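You operate a simulated robot arm through the tools that you are given. There is no shell and no other tool. Be economical: measure what you need, move in short steps, check, and stop when the job is done.

You run a simulated two-armed robot. Do the job below in one go: nothing can be reset, and whatever is moved stays where it is left.

TASK
Carry the white drain tray with both arms and set it on the top of the side table.
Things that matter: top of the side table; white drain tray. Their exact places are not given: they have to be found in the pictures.

Only the result counts: the job must be done as asked and must still hold three seconds after the hand-in. Knocking over, shifting, dropping, spilling or breaking anything else fails it.

THE ROBOT
Two 7-joint arms with two-finger parallel grippers on one trunk, on a base that drives. Base frame: it is fixed to the floor where the robot stands at the start and does not move with it; the origin is under the middle of the robot, x ahead of it, y to its left, z up. Readings come in mm, degrees, newtons and seconds.
The left shoulder is at the start at [20, 113, 1222], the right one opposite. With the tool pointing down near the work surface each hand reaches from about 100 to 560 mm from the robot's upright axis, wherever it stands, measured 20 degrees to its own side. Places, roughly: top of the side table [3700, 2800, 800]. Payload 1.57 kg a hand.
Tool frame (each hand has its own): the origin (TCP) lies between the finger pads and is the grasp point; the fingertips stand 30 mm ahead of it; z points along the fingers, y is the line along which they close. Largest opening 80 mm; finger width 17, thickness 12; the body of the gripper, 40 by 82 mm, starts 80 mm behind the TCP.
Orientation is that of the tool frame in the base frame, as [roll, pitch, yaw] about the fixed x, y, z axes, in that order (R = Rz(yaw) Ry(pitch) Rx(roll)). With the fingers straight down and closing along the base's y, the tool's x points along the base's -x, its y along +y and its z along -z.

THE INTERFACE
- The arms move only by the tool drive_tool. It takes "left_series", "right_series" or both (then of equal length, played together; a hand with none holds still); each is text: rows parted by semicolons, each of 7 numbers parted by spaces: the shift along the base's x, y, z in units of 25 mm (1.0 is 25 mm), then the turn, a rotation vector about the base's x, y, z in units of 4 degrees (1.0 is 4 degrees), then the gripper command, from -1 (fully open) to 1 (shut), values between in proportion. In form: tx ty tz ax ay az fingers; .... A call has 1 to 10 rows; each row shifts and turns the commanded pose from where the row before left it. A call with a number of a shift or a turn outside -1 to 1 is refused whole. Rows are played at 5 a second. More than 50 mm and 8.6 degrees between two rows, or a gripper value outside its range, and nothing of the call is played. Where a pose cannot be reached the arm comes as near as it can. A force on the tool above 40 N (or 10 N above the force at the start of the call, whichever is more), or a blocked arm, ends the call early, and 0.2 s more pass. The fingers move at their own pace (about 45 mm/s each) and stop on an object; they squeeze with about 41 N. The grip force told is the motor's: it shows also when the fingers shut on nothing. Time passes only in rows, and 0.2 s behind the last, so rows that do not move let the fingers close. The reply holds the time, the measured pose of the TCP, the force on the tool along the base axes, the opening and the grip force, in the units named above and with some noise, with the torque about the TCP (base axes, N m) and any sound that the robot's microphone picked up, and new pictures: "views" is both (left out), scene, wrist or none (wrist: the cameras of the hands that moved).
- Cameras (640 x 400 px; columns grow to the right, rows downward): "scene" is now at [88.2, 2.4, 1357.4]; the picture's right is [-0.03, -1.00, 0.00], its down [-0.62, 0.02, -0.79] and it looks along [0.79, -0.02, -0.62] (base axes); focal length 261 px, centre (320, 200). "left" rides on the left gripper at [72, 7, -122] in its tool frame; the picture's right is [-0.09, 1.00, 0.00], its down [-0.84, -0.08, -0.54] and it looks along [-0.54, -0.05, 0.84] (tool axes); focal length 238 px, centre (320, 200). "right" rides on the right gripper at [72, -7, -122] in its tool frame; the picture's right is [0.09, 1.00, 0.00], its down [-0.84, 0.08, -0.54] and it looks along [-0.54, 0.05, 0.84] (tool axes); focal length 238 px, centre (320, 200).
- lift_body(by): slides the trunk up (or, below 0, down) by that many mm; the arms and the scene camera ride with it, the base frame stays. It gives what a move gives, with no picture.
- base_move(legs): drives the robot by 1 to 6 legs, each [ahead, left, turn to the left] in mm, mm and degrees, along the robot's own axes; the way and the turn of a leg run together, so that a leg with both is an arc; at most 1500 mm and 180 degrees a leg. The arms and the cameras ride along, it lands a little off, and it stops where it bumps. It gives what a move gives, and a new picture of the scene camera.
- aim_head(pan, tilt): turns the head with the scene camera to pan (to the left, within 80 degrees either way) and tilt (down, from -29 to 69), counted from straight ahead of the robot. It gives what a move gives, and a new picture of the scene camera.
- probe_pixels(camera, pixels): there is no depth. For up to 12 entries [column, row, z] of the newest picture of that camera ("zoom" is the newest enlarged one), the place [x, y] in the base frame at which the ray of that pixel passes the height z, good to about 2 mm, but the place of the scene camera against the robot may be out by one fixed shift of up to 25 mm in any direction. It takes no simulated time.
- zoom(camera, box): a new picture of the part [left, top, right, bottom] of that camera's present view, enlarged. It takes no simulated time.
- hand_in(): hands the job in; it is judged then, once.

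Keep the steps short. Do not move on a guess: measure, check each grasp and each placing, and mend mistakes. In all there are 80 turns and 260 pictures (those below and enlarged ones count). Leave the grippers open and the arms clear of the work at the hand-in unless told otherwise, and finish with a single line.

The tools are called after "Emit:" by a JSON object that holds its "name" and its "arguments". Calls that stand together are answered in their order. drive_tool: Moves the arms, as the interface text tells. Its arguments: {"type":"object","properties":{"left_series":{"type":"string"},"right_series":{"type":"string"},"views":{"type":"string","enum":["both","scene","wrist","none"]}},"required":[]} The other tools are called the same way: lift_body (by) slides the trunk up or down; base_move (legs) drives the base; aim_head (pan, tilt) turns the head that bears the scene camera; probe_pixels (camera, pixels) gives the place at which the rays of pixels pass given heights; zoom (camera, box) takes an enlarged picture of a part of a camera's view; hand_in () hands the job in.

At the start:

```text
clock: 0.0
left_eef_pos: [370.7, 151.9, 1096.7]
left_ee_rot: [180.0, 0.0, -180.0]
left_ft_force: [0.9, 0.1, -0.4]
left_wrist_torque: [-0.02, 0.01, 0.02]
left_finger_gap: 79.8
left_grip_force: 0.0
right_eef_pos: [468.5, -189.3, 967.0]
right_ee_rot: [179.9, 0.1, 180.0]
right_ft_force: [0.0, 0.4, -1.5]
right_wrist_torque: [0.02, -0.02, 0.0]
right_finger_gap: 79.9
right_grip_force: 0.1
trunk travel left (down, up): [-275.0, 295.0]
robot x, y, heading: [-0.1, -3.1, -0.2]
head pan, tilt: [-1.5, 38.2]
```

scene: 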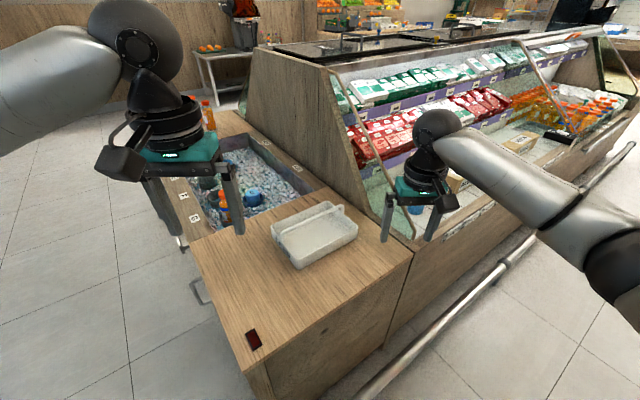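
right: 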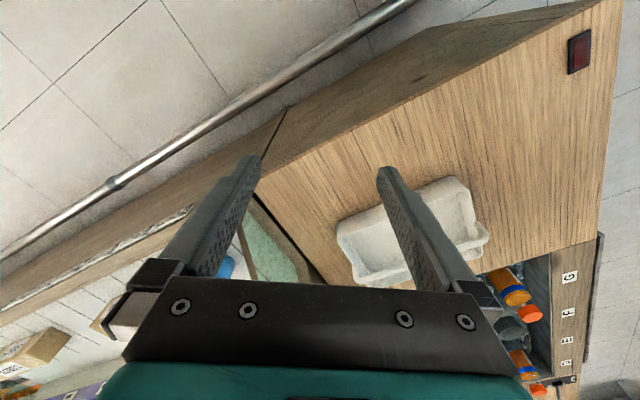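
left: 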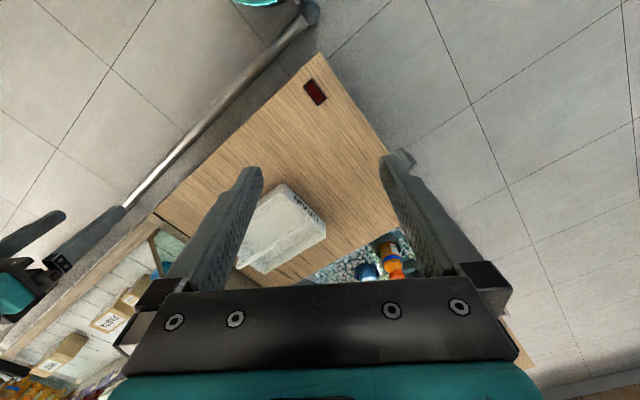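

I see a white tray on the wooden counter near (315,233). I'll zoom in on it, and probe it and the counter.

Emit:
{"name": "zoom", "arguments": {"camera": "scene", "box": [240, 180, 400, 280]}}

Emit:
{"name": "zoom", "arguments": {"camera": "scene", "box": [140, 0, 340, 125]}}

Emit:
{"name": "zoom", "arguments": {"camera": "left", "box": [200, 160, 360, 260]}}

```text
4.00 times, centred on (320, 230) of scene
```

zoom: 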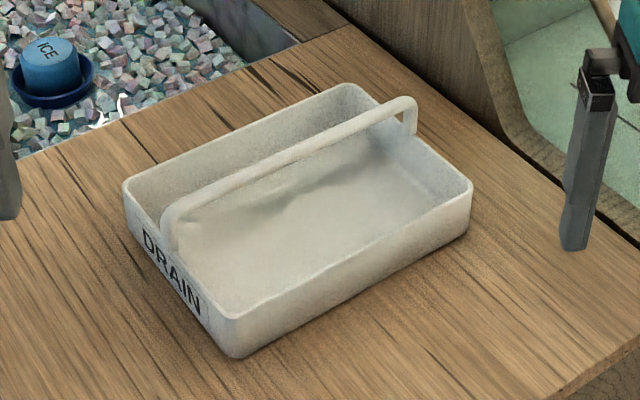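

```text
3.20 times, centred on (240, 62) of scene
```

zoom: 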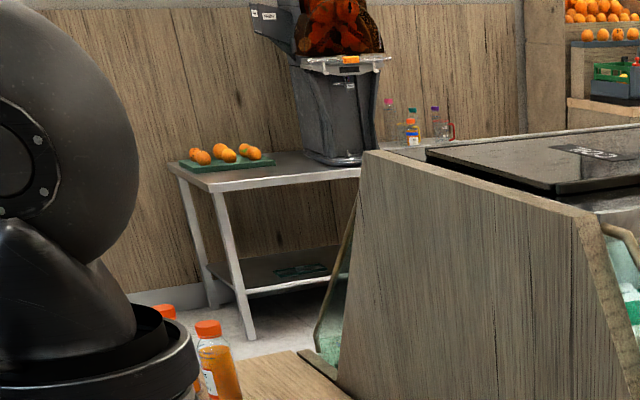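

```text
4.00 times, centred on (280, 210) of left
```

zoom: 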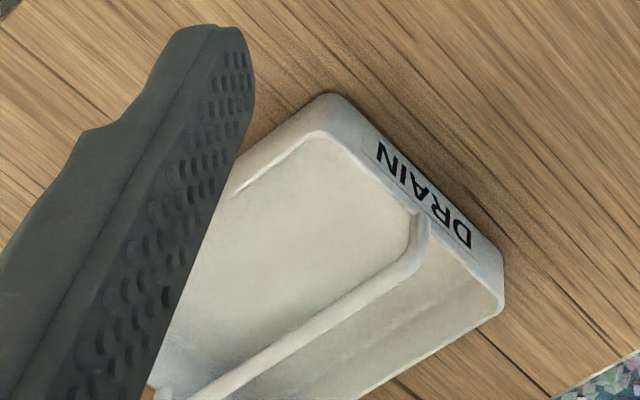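

The table seen at (221,53) may be another one, so I'll look for the side table later. First I need the counter height: I'll probe the red mark from three cameras at several heights.

Emit:
{"name": "probe_pixels", "arguments": {"camera": "scene", "pixels": [[253, 339, 700], [253, 339, 750], [253, 339, 800], [253, 339, 850], [253, 339, 900]]}}

Emit:
{"name": "probe_pixels", "arguments": {"camera": "left", "pixels": [[315, 92, 700], [315, 92, 750], [315, 92, 800], [315, 92, 850], [315, 92, 900]]}}

Emit:
{"name": "probe_pixels", "arguments": {"camera": "right", "pixels": [[580, 52, 700], [580, 52, 750], [580, 52, 800], [580, 52, 850], [580, 52, 900]]}}

Emit:
{"name": "aim_head", "arguments": {"pan": 40, "tilt": 15}}

```text
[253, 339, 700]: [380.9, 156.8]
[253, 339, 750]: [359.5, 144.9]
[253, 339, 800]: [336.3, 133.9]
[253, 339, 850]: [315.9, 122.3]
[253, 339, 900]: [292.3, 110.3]
```

```text
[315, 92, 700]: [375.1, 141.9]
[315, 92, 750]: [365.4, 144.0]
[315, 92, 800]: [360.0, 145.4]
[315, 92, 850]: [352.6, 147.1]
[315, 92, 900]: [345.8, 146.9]
```

```text
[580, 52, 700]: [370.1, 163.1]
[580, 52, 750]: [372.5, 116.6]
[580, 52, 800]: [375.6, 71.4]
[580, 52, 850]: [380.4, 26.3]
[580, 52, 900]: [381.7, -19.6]
```

```text
clock: 1.1
left_eef_pos: [370.7, 151.7, 1096.7]
left_ee_rot: [-179.9, 0.0, -180.0]
left_ft_force: [0.4, 0.4, 0.2]
left_wrist_torque: [0.0, -0.02, 0.0]
left_finger_gap: 80.4
left_grip_force: 0.1
right_eef_pos: [468.3, -190.5, 966.7]
right_ee_rot: [-180.0, 0.0, 180.0]
right_ft_force: [0.5, 0.0, -0.3]
right_wrist_torque: [-0.01, 0.0, 0.02]
right_finger_gap: 80.4
right_grip_force: 0.0
trunk travel left (down, up): [-275.0, 295.0]
robot x, y, heading: [1.1, 1.8, -0.1]
head pan, tilt: [40.0, 15.0]
```

scene: 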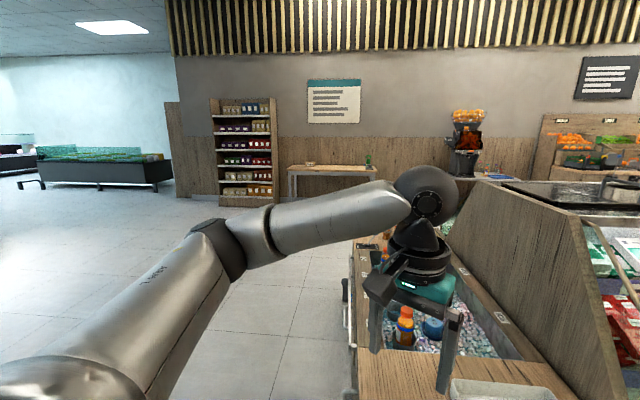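

The mark's rays cross at z≈722, so that's the counter top. A wooden side table stands at (330,170). I'll zoom in on both and look at the tray from the right hand.

Emit:
{"name": "zoom", "arguments": {"camera": "scene", "box": [250, 130, 410, 230]}}

Emit:
{"name": "zoom", "arguments": {"camera": "right", "box": [310, 160, 510, 285]}}

Emit:
{"name": "probe_pixels", "arguments": {"camera": "scene", "pixels": [[330, 170, 800], [290, 168, 800], [376, 168, 800], [288, 176, 800], [330, 166, 800]]}}

```text
4.00 times, centred on (330, 180) of scene
```

zoom: 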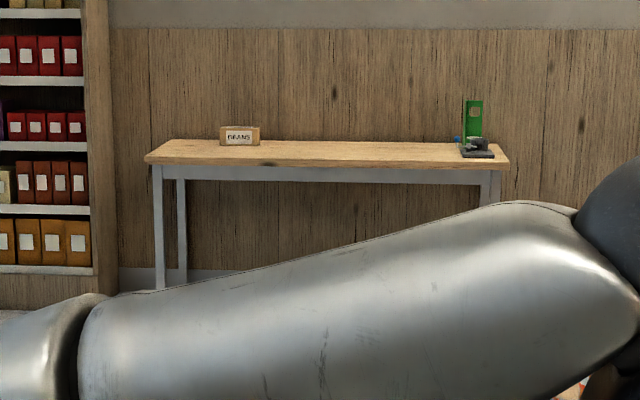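

```text
3.20 times, centred on (410, 222) of right
```

zoom: 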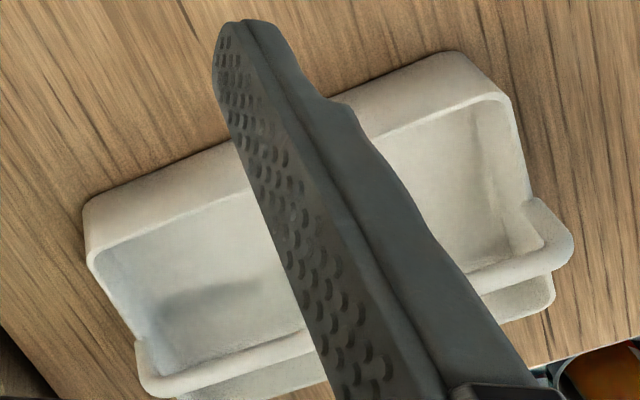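

```text
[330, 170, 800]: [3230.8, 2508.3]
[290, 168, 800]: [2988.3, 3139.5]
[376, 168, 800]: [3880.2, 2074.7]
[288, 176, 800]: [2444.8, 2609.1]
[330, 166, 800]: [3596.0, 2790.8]
```

I'll aim the head back at the tray to measure its corners.

Emit:
{"name": "aim_head", "arguments": {"pan": -1.5, "tilt": 50}}

Emit:
{"name": "zoom", "arguments": {"camera": "scene", "box": [240, 120, 400, 220]}}

```text
clock: 2.2
left_eef_pos: [370.9, 153.6, 1096.8]
left_ee_rot: [-180.0, -0.1, 180.0]
left_ft_force: [-0.1, -0.5, 0.1]
left_wrist_torque: [0.01, -0.04, 0.04]
left_finger_gap: 80.0
left_grip_force: 0.0
right_eef_pos: [468.3, -190.0, 966.8]
right_ee_rot: [-180.0, 0.0, -180.0]
right_ft_force: [0.1, -0.3, -0.5]
right_wrist_torque: [0.0, 0.03, 0.05]
right_finger_gap: 79.8
right_grip_force: 0.1
trunk travel left (down, up): [-275.0, 295.0]
robot x, y, heading: [0.1, 3.6, 0.2]
head pan, tilt: [-1.5, 50.0]
```

scene: 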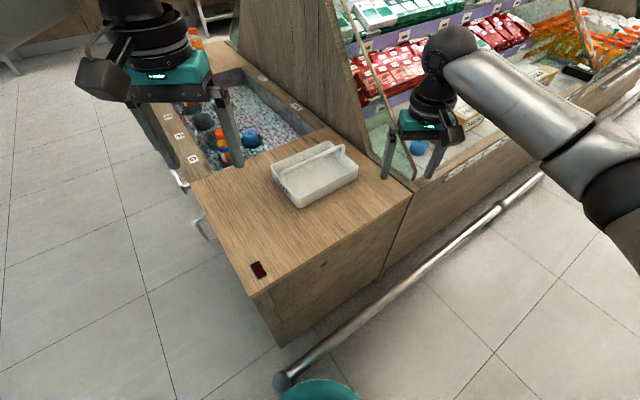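

```text
4.00 times, centred on (320, 170) of scene
```

zoom: 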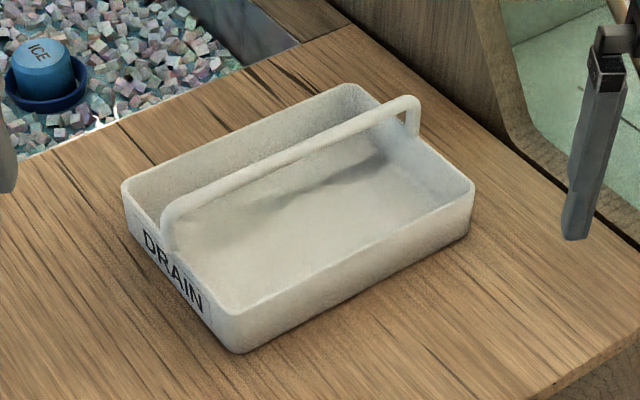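

Emit:
{"name": "probe_pixels", "arguments": {"camera": "zoom", "pixels": [[238, 354, 722], [467, 237, 722], [233, 317, 762], [472, 188, 762], [124, 186, 762], [350, 86, 762], [175, 205, 800], [408, 100, 800], [290, 155, 800], [233, 317, 772], [472, 188, 772]]}}

Emit:
{"name": "probe_pixels", "arguments": {"camera": "scene", "pixels": [[258, 270, 722], [412, 192, 722], [248, 297, 722], [195, 184, 722], [327, 128, 722]]}}

Emit:
{"name": "probe_pixels", "arguments": {"camera": "right", "pixels": [[338, 240, 762], [468, 190, 762], [336, 224, 722], [450, 177, 722]]}}

Emit:
{"name": "probe_pixels", "arguments": {"camera": "left", "pixels": [[280, 188, 762], [325, 234, 762], [283, 183, 722], [326, 228, 722]]}}

```text
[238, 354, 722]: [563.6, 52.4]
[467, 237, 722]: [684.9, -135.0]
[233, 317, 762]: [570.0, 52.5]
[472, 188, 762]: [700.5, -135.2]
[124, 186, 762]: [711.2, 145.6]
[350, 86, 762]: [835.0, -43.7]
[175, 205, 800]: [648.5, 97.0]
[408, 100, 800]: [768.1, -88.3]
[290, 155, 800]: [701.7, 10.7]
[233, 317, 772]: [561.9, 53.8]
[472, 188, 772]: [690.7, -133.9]
```

```text
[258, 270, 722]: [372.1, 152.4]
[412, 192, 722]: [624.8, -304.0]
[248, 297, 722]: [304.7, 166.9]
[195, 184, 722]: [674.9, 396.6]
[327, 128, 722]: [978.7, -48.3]
```

```text
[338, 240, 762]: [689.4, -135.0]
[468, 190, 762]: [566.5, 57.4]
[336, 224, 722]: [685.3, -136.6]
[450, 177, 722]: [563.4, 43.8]
```

```text
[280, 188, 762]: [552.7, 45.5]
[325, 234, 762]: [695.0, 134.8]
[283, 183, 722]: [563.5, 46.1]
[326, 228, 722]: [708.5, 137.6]
```

Tray corners are roughly (565,45), (690,-140), (820,-50) and (700,137), with the rim at z≈768. It's too far from here, so I have to drive closer. I'll look down for the rail and the robot's footprint.

Emit:
{"name": "aim_head", "arguments": {"pan": -15, "tilt": 69}}

Emit:
{"name": "aim_head", "arguments": {"pan": 40, "tilt": 60}}

```text
clock: 3.0
left_eef_pos: [370.6, 152.4, 1096.9]
left_ee_rot: [-179.9, -0.1, -179.9]
left_ft_force: [-0.4, -0.9, -0.1]
left_wrist_torque: [0.0, 0.02, 0.02]
left_finger_gap: 80.1
left_grip_force: 0.0
right_eef_pos: [468.4, -190.5, 966.1]
right_ee_rot: [179.9, 0.0, -180.0]
right_ft_force: [-0.4, -0.7, -0.4]
right_wrist_torque: [0.01, -0.01, 0.0]
right_finger_gap: 80.3
right_grip_force: 0.2
trunk travel left (down, up): [-275.0, 295.0]
robot x, y, heading: [-1.5, -1.5, -0.1]
head pan, tilt: [-15.0, 68.8]
```

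scene: 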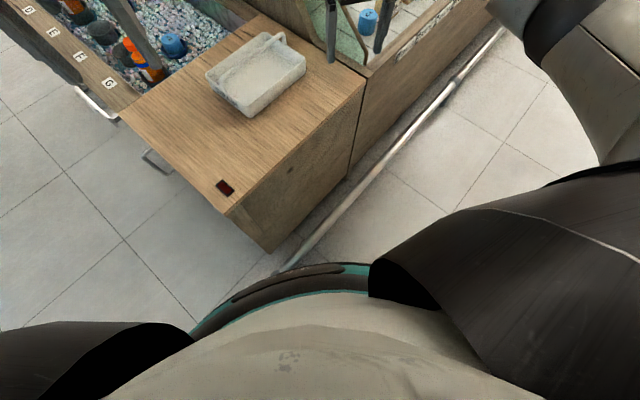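

```text
clock: 4.2
left_eef_pos: [370.6, 151.4, 1096.9]
left_ee_rot: [180.0, 0.0, 180.0]
left_ft_force: [-0.2, 0.0, -0.1]
left_wrist_torque: [-0.04, -0.01, 0.01]
left_finger_gap: 80.2
left_grip_force: 0.0
right_eef_pos: [469.0, -188.5, 967.2]
right_ee_rot: [-180.0, 0.0, -180.0]
right_ft_force: [0.7, 0.6, -0.3]
right_wrist_torque: [-0.02, 0.04, -0.01]
right_finger_gap: 80.4
right_grip_force: 0.1
trunk travel left (down, up): [-275.0, 295.0]
robot x, y, heading: [-2.1, -1.2, 0.0]
head pan, tilt: [40.0, 60.0]
```

scene: 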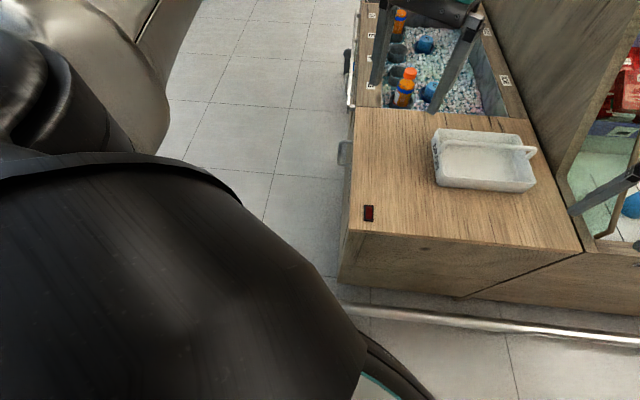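

Emit:
{"name": "probe_pixels", "arguments": {"camera": "scene", "pixels": [[432, 397, 0], [432, 397, 100], [432, 397, 200], [360, 312, 0], [360, 312, 100], [600, 332, 100], [600, 332, 0], [338, 285, 0], [350, 230, 722], [345, 155, 600], [580, 250, 722], [357, 108, 722]]}}

Emit:
{"name": "zoom", "arguments": {"camera": "scene", "box": [320, 250, 560, 400]}}

Emit:
{"name": "aim_head", "arguments": {"pan": 10, "tilt": 69}}

```text
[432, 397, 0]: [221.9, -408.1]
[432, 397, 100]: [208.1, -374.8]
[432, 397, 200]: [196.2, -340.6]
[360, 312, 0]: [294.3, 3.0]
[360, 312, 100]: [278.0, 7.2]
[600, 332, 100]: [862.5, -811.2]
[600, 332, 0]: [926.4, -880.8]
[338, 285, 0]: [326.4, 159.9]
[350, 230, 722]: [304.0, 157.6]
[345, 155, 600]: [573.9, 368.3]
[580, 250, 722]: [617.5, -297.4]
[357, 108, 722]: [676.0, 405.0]
```

```text
2.67 times, centred on (440, 325) of scene
```

zoom: 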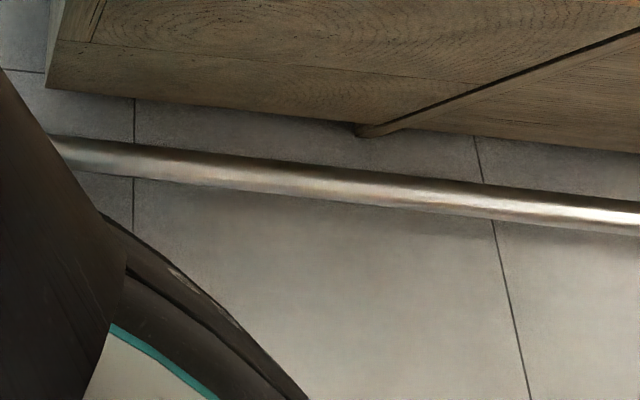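

```text
clock: 5.2
left_eef_pos: [371.6, 152.0, 1097.8]
left_ee_rot: [-179.9, 0.1, -179.9]
left_ft_force: [-1.1, 0.1, -0.4]
left_wrist_torque: [0.05, -0.02, 0.01]
left_finger_gap: 80.2
left_grip_force: 0.1
right_eef_pos: [468.0, -188.9, 966.5]
right_ee_rot: [179.9, 0.0, 179.9]
right_ft_force: [0.1, 1.0, 0.8]
right_wrist_torque: [0.0, 0.02, 0.01]
right_finger_gap: 80.0
right_grip_force: 0.1
trunk travel left (down, up): [-275.0, 295.0]
robot x, y, heading: [-2.5, 1.6, -0.0]
head pan, tilt: [10.0, 68.8]
```

scene: 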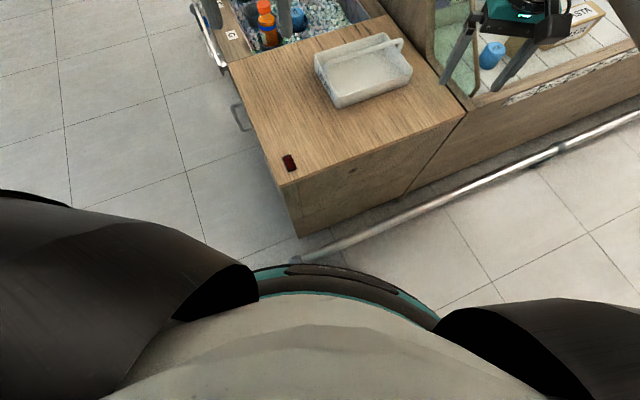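

Emit:
{"name": "probe_pixels", "arguments": {"camera": "scene", "pixels": [[340, 266, 0], [340, 266, 200], [340, 266, 300], [340, 266, 400], [440, 325, 200], [440, 325, 300], [440, 325, 400], [315, 252, 100], [295, 262, 100], [298, 236, 0], [298, 236, 60]]}}

Emit:
{"name": "zoom", "arguments": {"camera": "scene", "box": [230, 200, 470, 350]}}

```text
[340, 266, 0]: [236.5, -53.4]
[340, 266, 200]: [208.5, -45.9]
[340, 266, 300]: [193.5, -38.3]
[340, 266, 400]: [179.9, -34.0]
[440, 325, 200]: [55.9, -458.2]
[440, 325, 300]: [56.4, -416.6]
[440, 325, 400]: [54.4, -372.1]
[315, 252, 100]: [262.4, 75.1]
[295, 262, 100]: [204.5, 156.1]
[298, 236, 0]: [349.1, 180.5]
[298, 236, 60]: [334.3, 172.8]
```

```text
2.67 times, centred on (350, 275) of scene
```

zoom: 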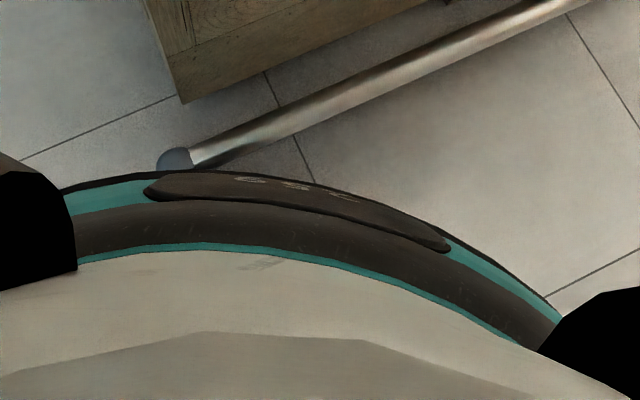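

The base almost touches the floor rail, so the counter has to be approached from its left side, where the floor is clear, facing along the tray's long axis (heading about -56.5°). I'll back off, go left, turn, and stop short to look.

Emit:
{"name": "base_move", "arguments": {"legs": [[-140, 0, 0], [0, 650, 0], [0, 0, -56.5]]}}

Emit:
{"name": "aim_head", "arguments": {"pan": 30, "tilt": 40}}

```text
clock: 12.2
left_eef_pos: [192.7, 429.1, 1096.8]
left_ee_rot: [-180.0, 0.1, 124.0]
left_ft_force: [-0.2, -0.2, -0.5]
left_wrist_torque: [0.02, -0.03, 0.01]
left_finger_gap: 80.1
left_grip_force: 0.0
right_eef_pos: [-36.7, 157.1, 967.0]
right_ee_rot: [-180.0, 0.1, 123.9]
right_ft_force: [0.1, -0.4, -0.1]
right_wrist_torque: [-0.03, -0.01, 0.03]
right_finger_gap: 80.1
right_grip_force: 0.1
trunk travel left (down, up): [-275.0, 295.0]
robot x, y, heading: [-137.1, 648.0, -56.1]
head pan, tilt: [10.0, 68.8]
```

scene: 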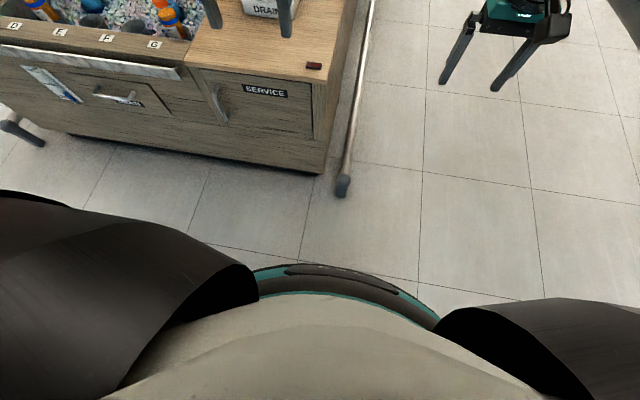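

```text
clock: 13.1
left_eef_pos: [191.5, 429.1, 1096.3]
left_ee_rot: [180.0, 0.0, 124.0]
left_ft_force: [-1.0, -0.2, 0.0]
left_wrist_torque: [-0.01, 0.0, 0.0]
left_finger_gap: 80.1
left_grip_force: 0.1
right_eef_pos: [-36.2, 157.2, 967.1]
right_ee_rot: [-180.0, 0.0, 124.0]
right_ft_force: [0.3, -0.2, -0.2]
right_wrist_torque: [0.0, -0.01, -0.01]
right_finger_gap: 80.1
right_grip_force: 0.2
trunk travel left (down, up): [-275.0, 295.0]
robot x, y, heading: [-140.3, 651.7, -56.1]
head pan, tilt: [30.0, 40.0]
```

scene: 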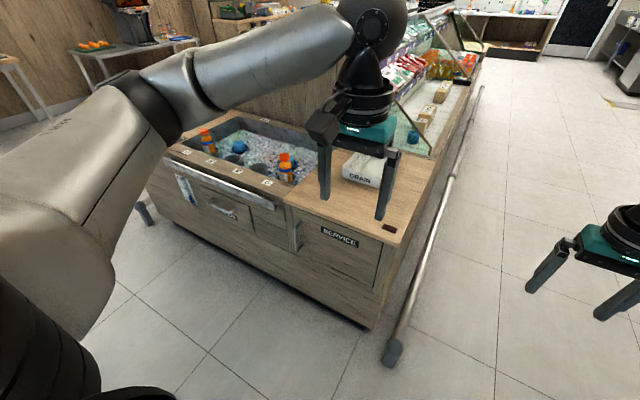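

The side is clear. I'll slide left to line up with the tray, then go most of the way ahead.

Emit:
{"name": "base_move", "arguments": {"legs": [[0, 337, -0.4], [290, 0, 0]]}}

Emit:
{"name": "aim_head", "arguments": {"pan": 0, "tilt": 55}}

```text
clock: 16.9
left_eef_pos: [627.1, 372.4, 1096.5]
left_ee_rot: [179.9, 0.1, 123.4]
left_ft_force: [0.2, -0.4, 0.0]
left_wrist_torque: [0.02, 0.01, 0.0]
left_finger_gap: 80.0
left_grip_force: 0.1
right_eef_pos: [394.8, 102.2, 966.7]
right_ee_rot: [179.9, -0.1, 123.5]
right_ft_force: [0.5, -0.7, 0.3]
right_wrist_torque: [-0.01, -0.03, -0.01]
right_finger_gap: 80.3
right_grip_force: 0.1
trunk travel left (down, up): [-275.0, 295.0]
robot x, y, heading: [294.7, 598.2, -56.5]
head pan, tilt: [30.0, 40.0]
```

scene: 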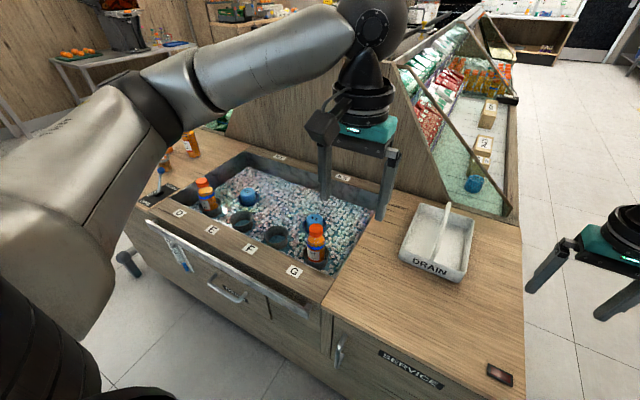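

```text
clock: 17.9
left_eef_pos: [627.0, 371.8, 1097.0]
left_ee_rot: [-179.9, 0.0, 123.4]
left_ft_force: [0.5, 0.3, 0.2]
left_wrist_torque: [0.03, -0.01, 0.0]
left_finger_gap: 80.1
left_grip_force: 0.0
right_eef_pos: [395.4, 102.7, 967.0]
right_ee_rot: [-180.0, 0.1, 123.5]
right_ft_force: [0.7, 0.6, -0.5]
right_wrist_torque: [0.01, 0.0, 0.0]
right_finger_gap: 79.9
right_grip_force: 0.1
trunk travel left (down, up): [-275.0, 295.0]
robot x, y, heading: [293.5, 599.4, -56.7]
head pan, tilt: [0.0, 55.0]
```

scene: 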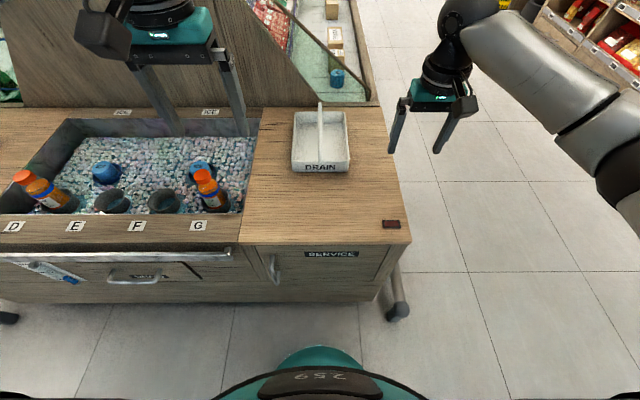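

Emit:
{"name": "probe_pixels", "arguments": {"camera": "scene", "pixels": [[320, 345, 0], [320, 345, 100], [320, 345, 250], [320, 302, 0], [320, 302, 50], [320, 243, 722], [398, 312, 100], [398, 312, 0]]}}

Emit:
{"name": "zoom", "arguments": {"camera": "scene", "box": [272, 90, 368, 180]}}

Emit:
{"name": "zoom", "arguments": {"camera": "scene", "box": [200, 230, 440, 400]}}

```text
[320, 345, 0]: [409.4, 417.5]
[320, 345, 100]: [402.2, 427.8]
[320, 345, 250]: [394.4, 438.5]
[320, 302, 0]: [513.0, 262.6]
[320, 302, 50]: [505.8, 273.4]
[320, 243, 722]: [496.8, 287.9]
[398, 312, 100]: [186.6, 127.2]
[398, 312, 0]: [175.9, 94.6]
```

```text
4.44 times, centred on (320, 135) of scene
```

zoom: 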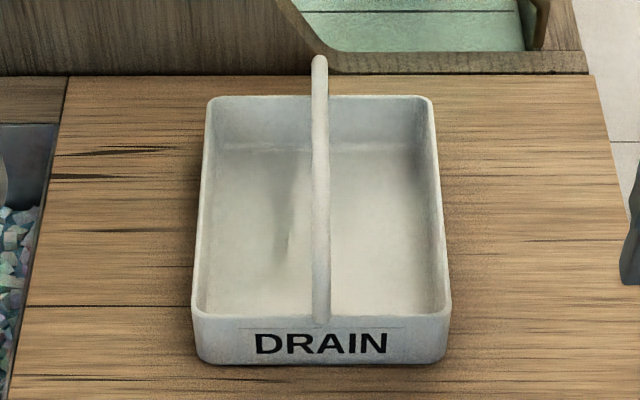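

```text
2.35 times, centred on (320, 315) of scene
```

zoom: 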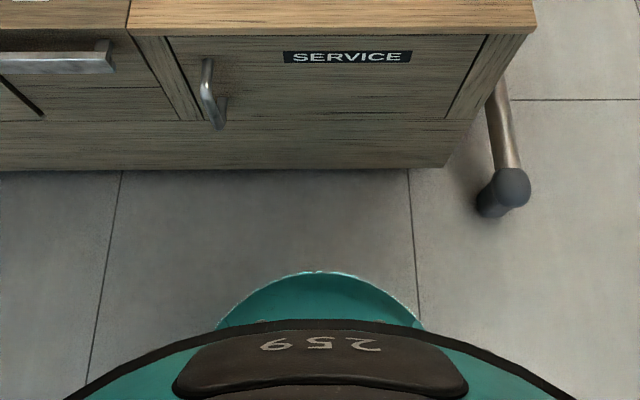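

The gap from the base to the counter is about 155 mm. I'll go 105 mm ahead.

Emit:
{"name": "base_move", "arguments": {"legs": [[105, 0, 0]]}}

Emit:
{"name": "zoom", "arguments": {"camera": "scene", "box": [220, 120, 420, 245]}}

Emit:
{"name": "zoom", "arguments": {"camera": "right", "box": [0, 0, 640, 400]}}

Emit:
{"name": "zoom", "arguments": {"camera": "left", "box": [0, 0, 640, 400]}}

```text
clock: 19.0
left_eef_pos: [685.0, 284.1, 1097.4]
left_ee_rot: [179.9, -0.2, 123.5]
left_ft_force: [-1.4, -0.6, 0.2]
left_wrist_torque: [0.04, 0.05, -0.01]
left_finger_gap: 80.0
left_grip_force: 0.1
right_eef_pos: [454.8, 15.5, 966.2]
right_ee_rot: [179.9, 0.0, 123.5]
right_ft_force: [-0.7, -0.4, -0.2]
right_wrist_torque: [0.04, 0.03, 0.02]
right_finger_gap: 80.4
right_grip_force: 0.1
trunk travel left (down, up): [-275.0, 295.0]
robot x, y, heading: [351.5, 510.4, -56.4]
head pan, tilt: [0.0, 55.0]
```

scene: 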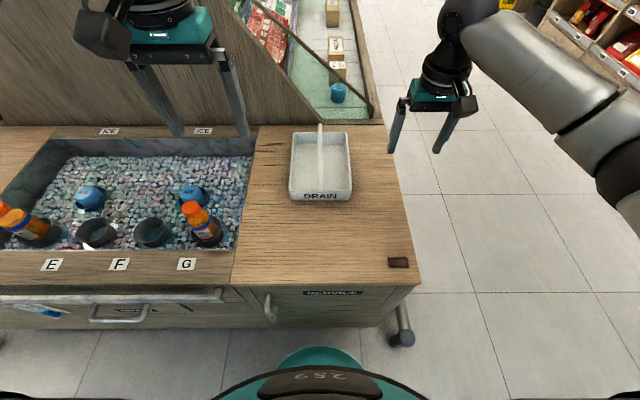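

```text
3.20 times, centred on (320, 182) of scene
```

zoom: 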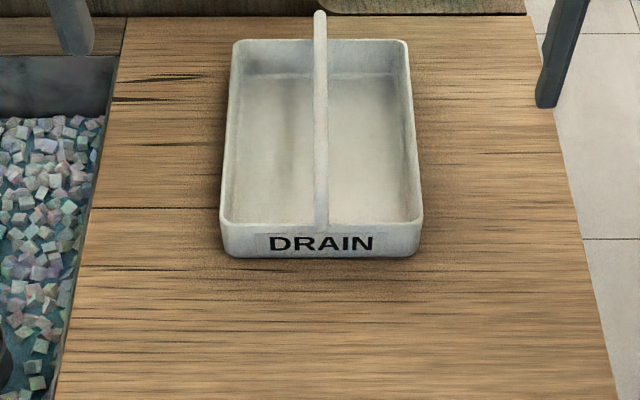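

```text
1.00 times, centred on (320, 200) of right (not enlarged: the box is as wide or as high as the picture)
```

zoom: 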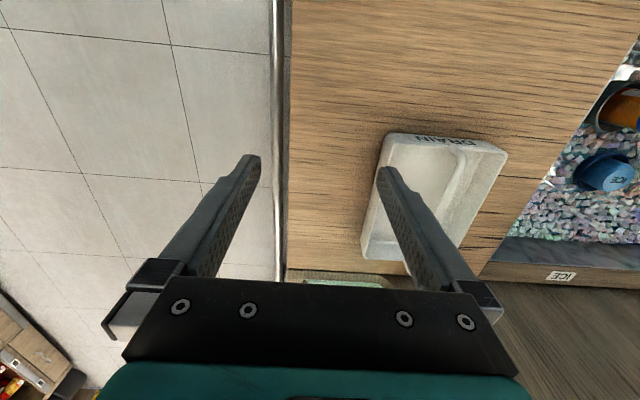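

```text
1.00 times, centred on (320, 200) of left (not enlarged: the box is as wide or as high as the picture)
```

zoom: 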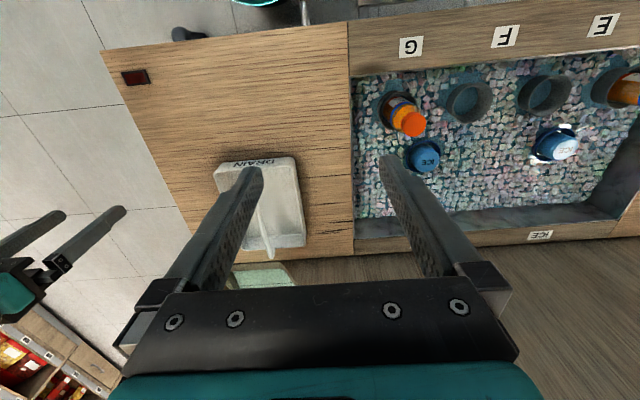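

Emit:
{"name": "probe_pixels", "arguments": {"camera": "scene", "pixels": [[289.4, 188.9, 767], [351.9, 188.9, 767], [293.4, 132.6, 767], [346.6, 132.6, 767], [397, 262, 722], [320, 123, 800], [320, 123, 830]]}}

Emit:
{"name": "probe_pixels", "arguments": {"camera": "right", "pixels": [[385, 136, 767], [507, 155, 767], [361, 255, 767], [361, 255, 722], [387, 133, 722]]}}

Emit:
{"name": "probe_pixels", "arguments": {"camera": "left", "pixels": [[135, 76, 722], [296, 159, 767], [215, 168, 767], [305, 240, 767]]}}

Emit:
{"name": "zoom", "arguments": {"camera": "left", "box": [180, 140, 340, 280]}}

Emit:
{"name": "zoom", "arguments": {"camera": "right", "box": [340, 110, 540, 290]}}

```text
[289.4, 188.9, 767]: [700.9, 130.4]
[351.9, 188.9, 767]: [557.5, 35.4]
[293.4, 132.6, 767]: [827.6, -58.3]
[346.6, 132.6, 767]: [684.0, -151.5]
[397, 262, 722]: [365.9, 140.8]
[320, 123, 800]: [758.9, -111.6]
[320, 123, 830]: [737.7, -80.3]
```

```text
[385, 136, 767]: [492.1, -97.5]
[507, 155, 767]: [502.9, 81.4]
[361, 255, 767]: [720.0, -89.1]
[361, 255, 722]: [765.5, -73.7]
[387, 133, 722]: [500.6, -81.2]
```

```text
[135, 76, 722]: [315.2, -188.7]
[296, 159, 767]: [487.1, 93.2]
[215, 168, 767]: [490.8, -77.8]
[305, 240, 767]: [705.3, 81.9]
```

```text
2.86 times, centred on (260, 210) of left
```

zoom: 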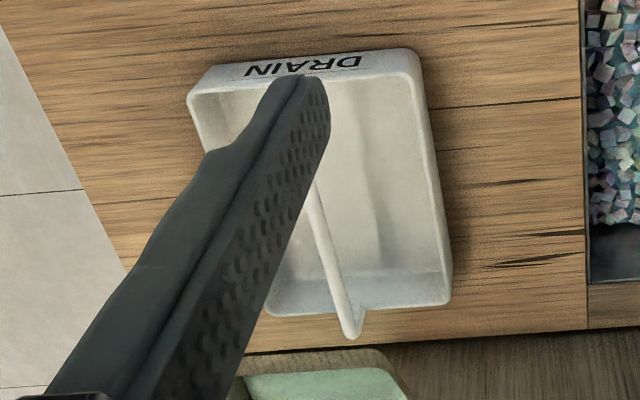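

```text
2.22 times, centred on (440, 200) of right
```

zoom: 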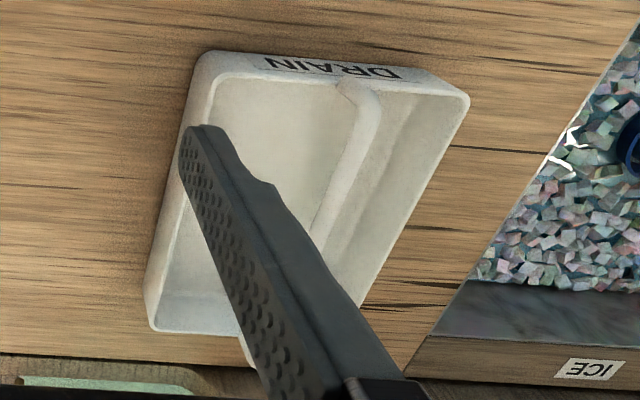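

The wrist-camera probes come out in the robot's own frame, because their pose is from the start. I'll refine the rim height using the zooms.

Emit:
{"name": "probe_pixels", "arguments": {"camera": "zoom", "pixels": [[210, 78, 750], [210, 78, 770], [466, 102, 750], [466, 102, 770], [154, 328, 750], [154, 328, 770], [356, 88, 750], [372, 105, 770], [372, 105, 790], [372, 105, 810]]}}

Emit:
{"name": "zoom", "arguments": {"camera": "left", "box": [180, 140, 340, 280]}}

Emit:
{"name": "probe_pixels", "arguments": {"camera": "zoom", "pixels": [[192, 97, 750], [192, 97, 770], [416, 78, 750], [416, 78, 770], [448, 300, 750], [448, 300, 770], [268, 312, 750], [268, 312, 770], [350, 325, 770], [350, 325, 790], [350, 325, 810]]}}

```text
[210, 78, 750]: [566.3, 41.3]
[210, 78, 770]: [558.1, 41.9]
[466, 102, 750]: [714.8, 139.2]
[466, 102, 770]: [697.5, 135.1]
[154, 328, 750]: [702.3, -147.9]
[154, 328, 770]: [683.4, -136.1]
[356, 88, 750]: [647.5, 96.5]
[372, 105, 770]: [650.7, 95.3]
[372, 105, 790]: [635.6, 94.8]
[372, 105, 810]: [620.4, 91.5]
```

```text
2.86 times, centred on (260, 210) of left
```

zoom: 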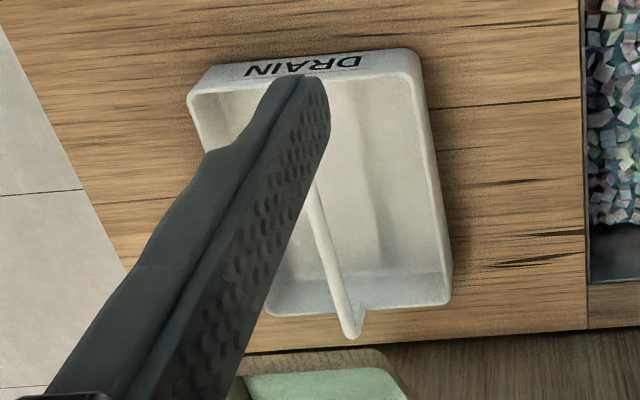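

```text
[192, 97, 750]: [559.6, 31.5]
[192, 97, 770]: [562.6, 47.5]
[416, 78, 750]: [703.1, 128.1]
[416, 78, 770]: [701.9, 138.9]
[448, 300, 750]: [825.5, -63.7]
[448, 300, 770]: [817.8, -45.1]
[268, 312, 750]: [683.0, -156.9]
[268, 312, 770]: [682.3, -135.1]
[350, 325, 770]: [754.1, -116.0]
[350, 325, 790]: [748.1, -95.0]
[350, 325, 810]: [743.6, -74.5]
```

Rim z≈768. Corners in the base frame are NR(561,44), NL(700,137), FR(683,-137) and FL(818,-46). The plan is for each hand to straddle the middle of one long wall, tilted about 29° forward to extend the reach. First both hands hover above the walls.

Emit:
{"name": "drive_tool", "arguments": {"left_series": "0.286 -0.96 -0.5 -0.597 -0.402 0 -1;0.286 -0.96 -0.5 -0.597 -0.402 0 -1;0.286 -0.96 -0.5 -0.597 -0.402 0 -1;0.286 -0.96 -0.5 -0.597 -0.402 0 -1;0.286 -0.96 -0.5 -0.597 -0.402 0 -1;0.286 -0.96 -0.5 -0.597 -0.402 0 -1;0.286 -0.96 -0.5 -0.597 -0.402 0 -1;0.286 -0.96 -0.5 -0.597 -0.402 0 -1;0.286 -0.96 -0.5 -0.597 -0.402 0 -1;0.286 -0.96 -0.5 -0.597 -0.402 0 -1", "right_series": "0.679 -0.242 -0.1 -0.597 -0.402 0 -1;0.679 -0.242 -0.1 -0.597 -0.402 0 -1;0.679 -0.242 -0.1 -0.597 -0.402 0 -1;0.679 -0.242 -0.1 -0.597 -0.402 0 -1;0.679 -0.242 -0.1 -0.597 -0.402 0 -1;0.679 -0.242 -0.1 -0.597 -0.402 0 -1;0.679 -0.242 -0.1 -0.597 -0.402 0 -1;0.679 -0.242 -0.1 -0.597 -0.402 0 -1;0.679 -0.242 -0.1 -0.597 -0.402 0 -1;0.679 -0.242 -0.1 -0.597 -0.402 0 -1"}}

```text
clock: 21.2
left_eef_pos: [754.9, 43.5, 974.3]
left_ee_rot: [179.7, 28.9, 123.5]
left_ft_force: [0.0, -0.1, -0.5]
left_wrist_torque: [0.03, -0.03, 0.02]
left_finger_gap: 79.9
left_grip_force: 0.1
right_eef_pos: [624.1, -45.2, 941.9]
right_ee_rot: [179.8, 28.9, 123.4]
right_ft_force: [-0.4, -0.1, 0.6]
right_wrist_torque: [0.01, 0.04, -0.01]
right_finger_gap: 80.1
right_grip_force: 0.1
trunk travel left (down, up): [-275.0, 295.0]
robot x, y, heading: [353.8, 508.3, -56.7]
head pan, tilt: [0.0, 55.0]
```

scene: 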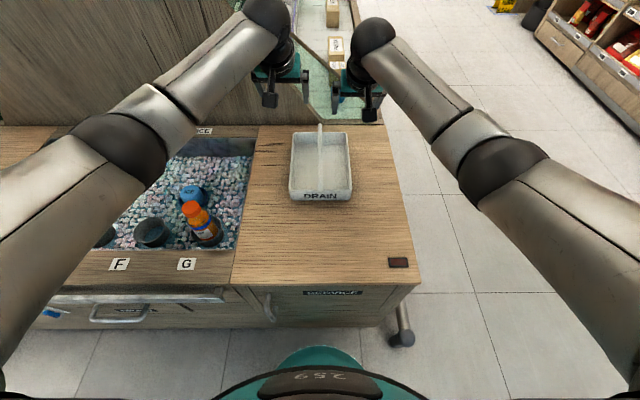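
right: 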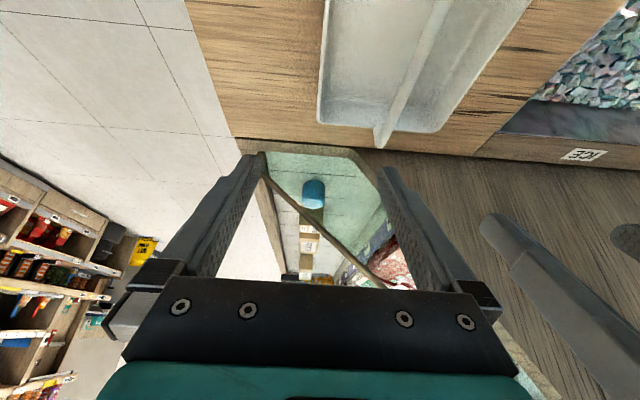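
left: 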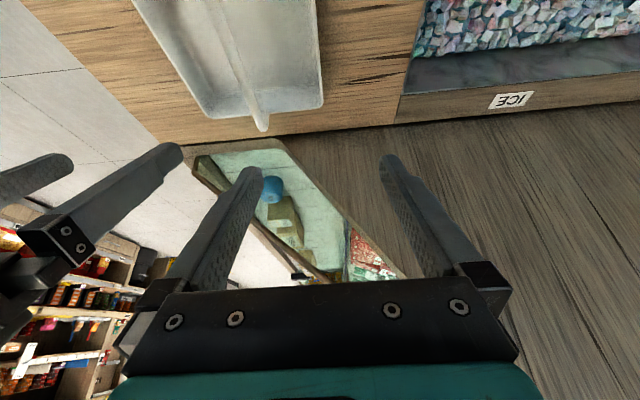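

Both hands are above the walls as intended. I'll descend to z≈800, with the tips still just above the rim, and check the lateral alignment.

Emit:
{"name": "drive_tool", "arguments": {"left_series": "0 0 -0.98 0 0 0 -1;0 0 -0.98 0 0 0 -1;0 0 -0.98 0 0 0 -1;0 0 -0.98 0 0 0 -1;0 0 -0.98 0 0 0 -1;0 0 -0.98 0 0 0 -1;0 0 -0.98 0 0 0 -1", "right_series": "0 0 -0.8 0 0 0 -1;0 0 -0.8 0 0 0 -1;0 0 -0.8 0 0 0 -1;0 0 -0.8 0 0 0 -1;0 0 -0.8 0 0 0 -1;0 0 -0.8 0 0 0 -1;0 0 -0.8 0 0 0 -1"}}

Emit:
{"name": "zoom", "arguments": {"camera": "scene", "box": [240, 80, 400, 220]}}

```text
clock: 22.8
left_eef_pos: [754.7, 46.6, 801.0]
left_ee_rot: [179.7, 28.9, 123.4]
left_ft_force: [0.2, -0.5, 0.8]
left_wrist_torque: [0.02, 0.01, 0.0]
left_finger_gap: 80.0
left_grip_force: 0.1
right_eef_pos: [623.4, -46.1, 802.4]
right_ee_rot: [179.8, 28.8, 123.5]
right_ft_force: [0.2, -0.1, -0.7]
right_wrist_torque: [0.03, 0.03, 0.02]
right_finger_gap: 80.0
right_grip_force: 0.1
trunk travel left (down, up): [-275.0, 295.0]
robot x, y, heading: [351.4, 514.6, -56.5]
head pan, tilt: [0.0, 55.0]
```

scene: 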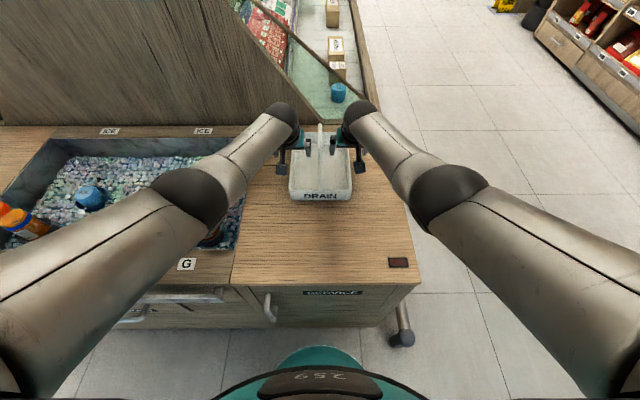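
right: 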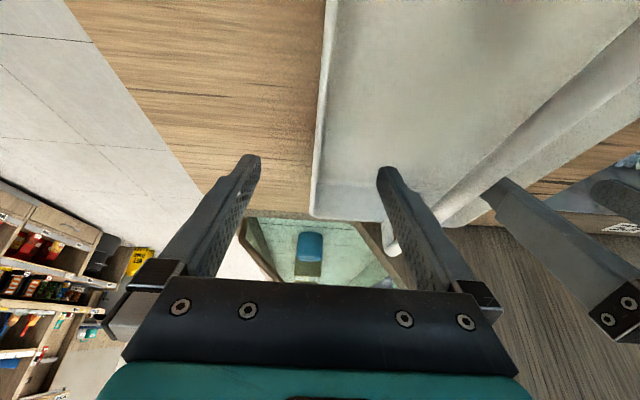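
left: 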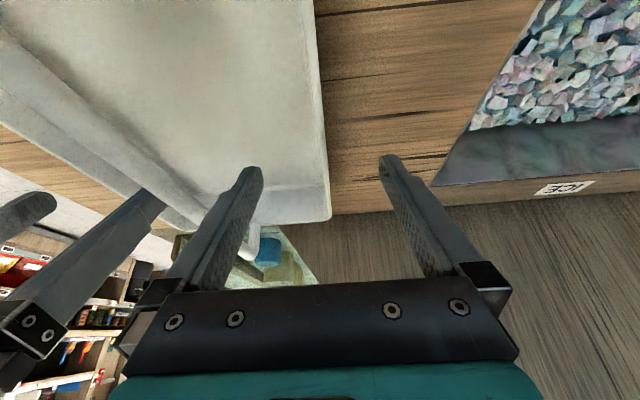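

```text
2.86 times, centred on (320, 150) of scene
```

zoom: 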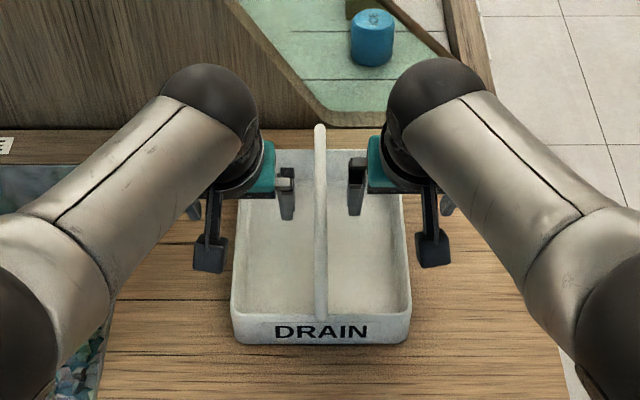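

Both walls run midway between the fingers (column ≈320). I'll lower to z≈763.

Emit:
{"name": "drive_tool", "arguments": {"left_series": "0 0 -0.5 0 0 0 -1;0 0 -0.5 0 0 0 -1;0 0 -0.5 0 0 0 -1;0 0 0 0 0 0 -1", "right_series": "0 0 -0.52 0 0 0 -1;0 0 -0.52 0 0 0 -1;0 0 -0.52 0 0 0 -1;0 0 0 0 0 0 -1"}}

Emit:
{"name": "zoom", "arguments": {"camera": "scene", "box": [160, 80, 400, 260]}}

```text
clock: 23.8
left_eef_pos: [753.9, 49.5, 771.8]
left_ee_rot: [179.7, 28.9, 123.4]
left_ft_force: [-0.2, -0.6, 0.3]
left_wrist_torque: [-0.02, 0.01, 0.04]
left_finger_gap: 80.1
left_grip_force: 0.0
left hand out of reach, approached as far as the arm can: row 3
right_eef_pos: [618.1, -38.3, 766.7]
right_ee_rot: [179.7, 28.8, 123.4]
right_ft_force: [0.2, 0.0, -0.7]
right_wrist_torque: [-0.02, -0.01, 0.04]
right_finger_gap: 80.1
right_grip_force: 0.1
right hand out of reach, approached as far as the arm can: row 3
trunk travel left (down, up): [-275.0, 295.0]
robot x, y, heading: [354.5, 512.8, -56.5]
head pan, tilt: [0.0, 55.0]
```

scene: 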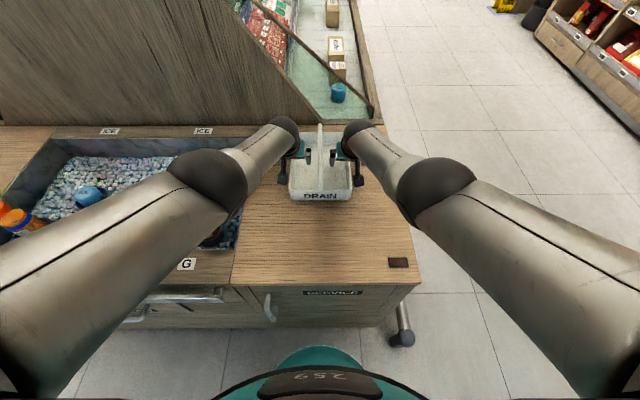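
right: 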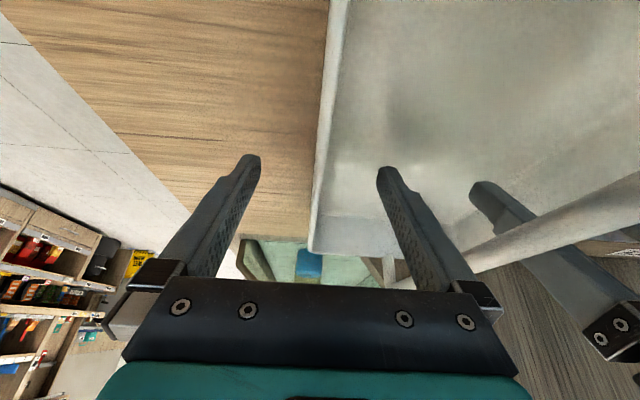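
left: 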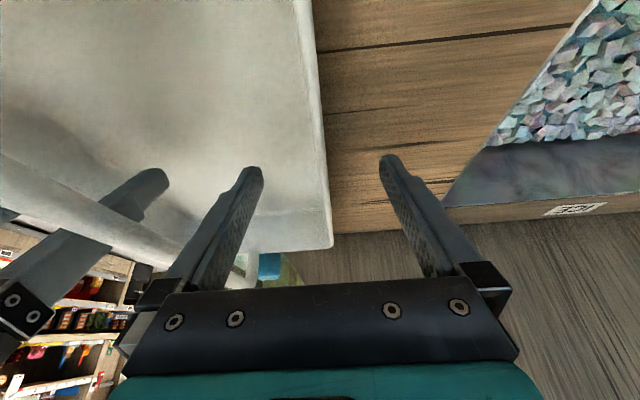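

```text
2.22 times, centred on (280, 170) of scene
```

zoom: 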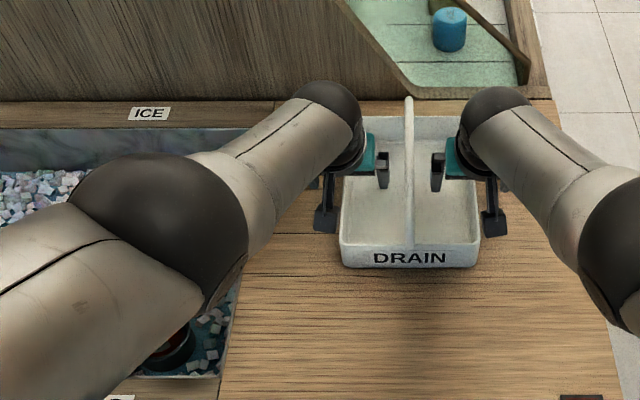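

This is the edge of reach. I'll shift both hands about 25 mm toward the robot along the wall and get to z≈763.

Emit:
{"name": "drive_tool", "arguments": {"left_series": "-0.28 0.41 0.0 0 0 0 -1;-0.28 0.41 0 0 0 0 -1;0 0 -0.2 0 0 0 -1;0 0 0 0 0 0 -1", "right_series": "-0.28 0.41 0.0 0 0 0 -1;-0.28 0.41 0 0 0 0 -1;0 0 -0.1 0 0 0 -1;0 0 0 0 0 0 -1"}}

```text
clock: 24.8
left_eef_pos: [740.8, 70.1, 765.8]
left_ee_rot: [179.7, 28.8, 123.5]
left_ft_force: [-0.1, -1.2, 0.4]
left_wrist_torque: [0.0, 0.01, 0.01]
left_finger_gap: 80.0
left_grip_force: 0.0
right_eef_pos: [604.6, -18.2, 764.8]
right_ee_rot: [179.8, 28.7, 123.5]
right_ft_force: [0.3, -0.3, 0.0]
right_wrist_torque: [0.03, -0.05, -0.02]
right_finger_gap: 79.9
right_grip_force: 0.0
trunk travel left (down, up): [-275.0, 295.0]
robot x, y, heading: [355.8, 509.6, -56.4]
head pan, tilt: [0.0, 55.0]
```

scene: 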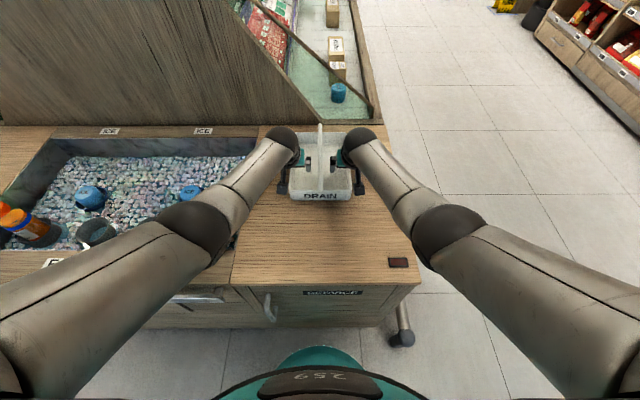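
right: 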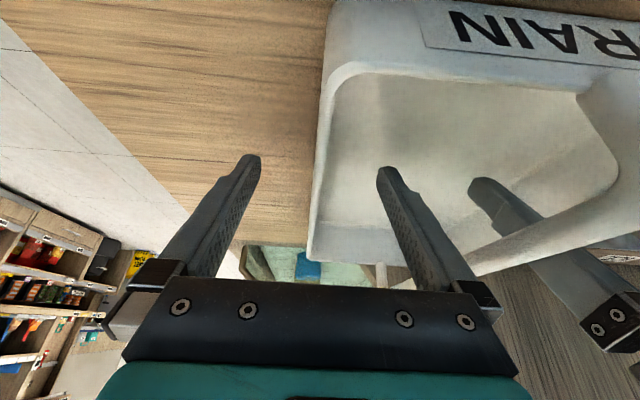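
left: 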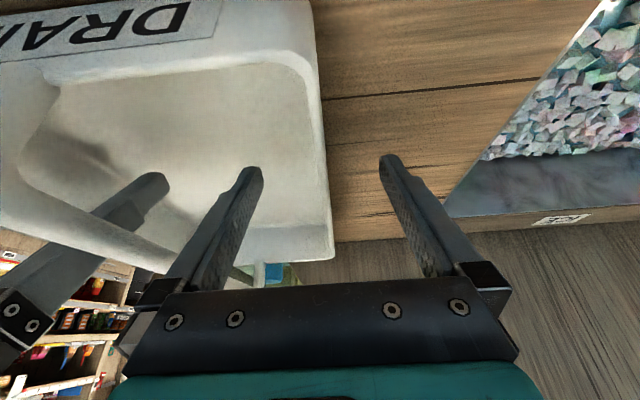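

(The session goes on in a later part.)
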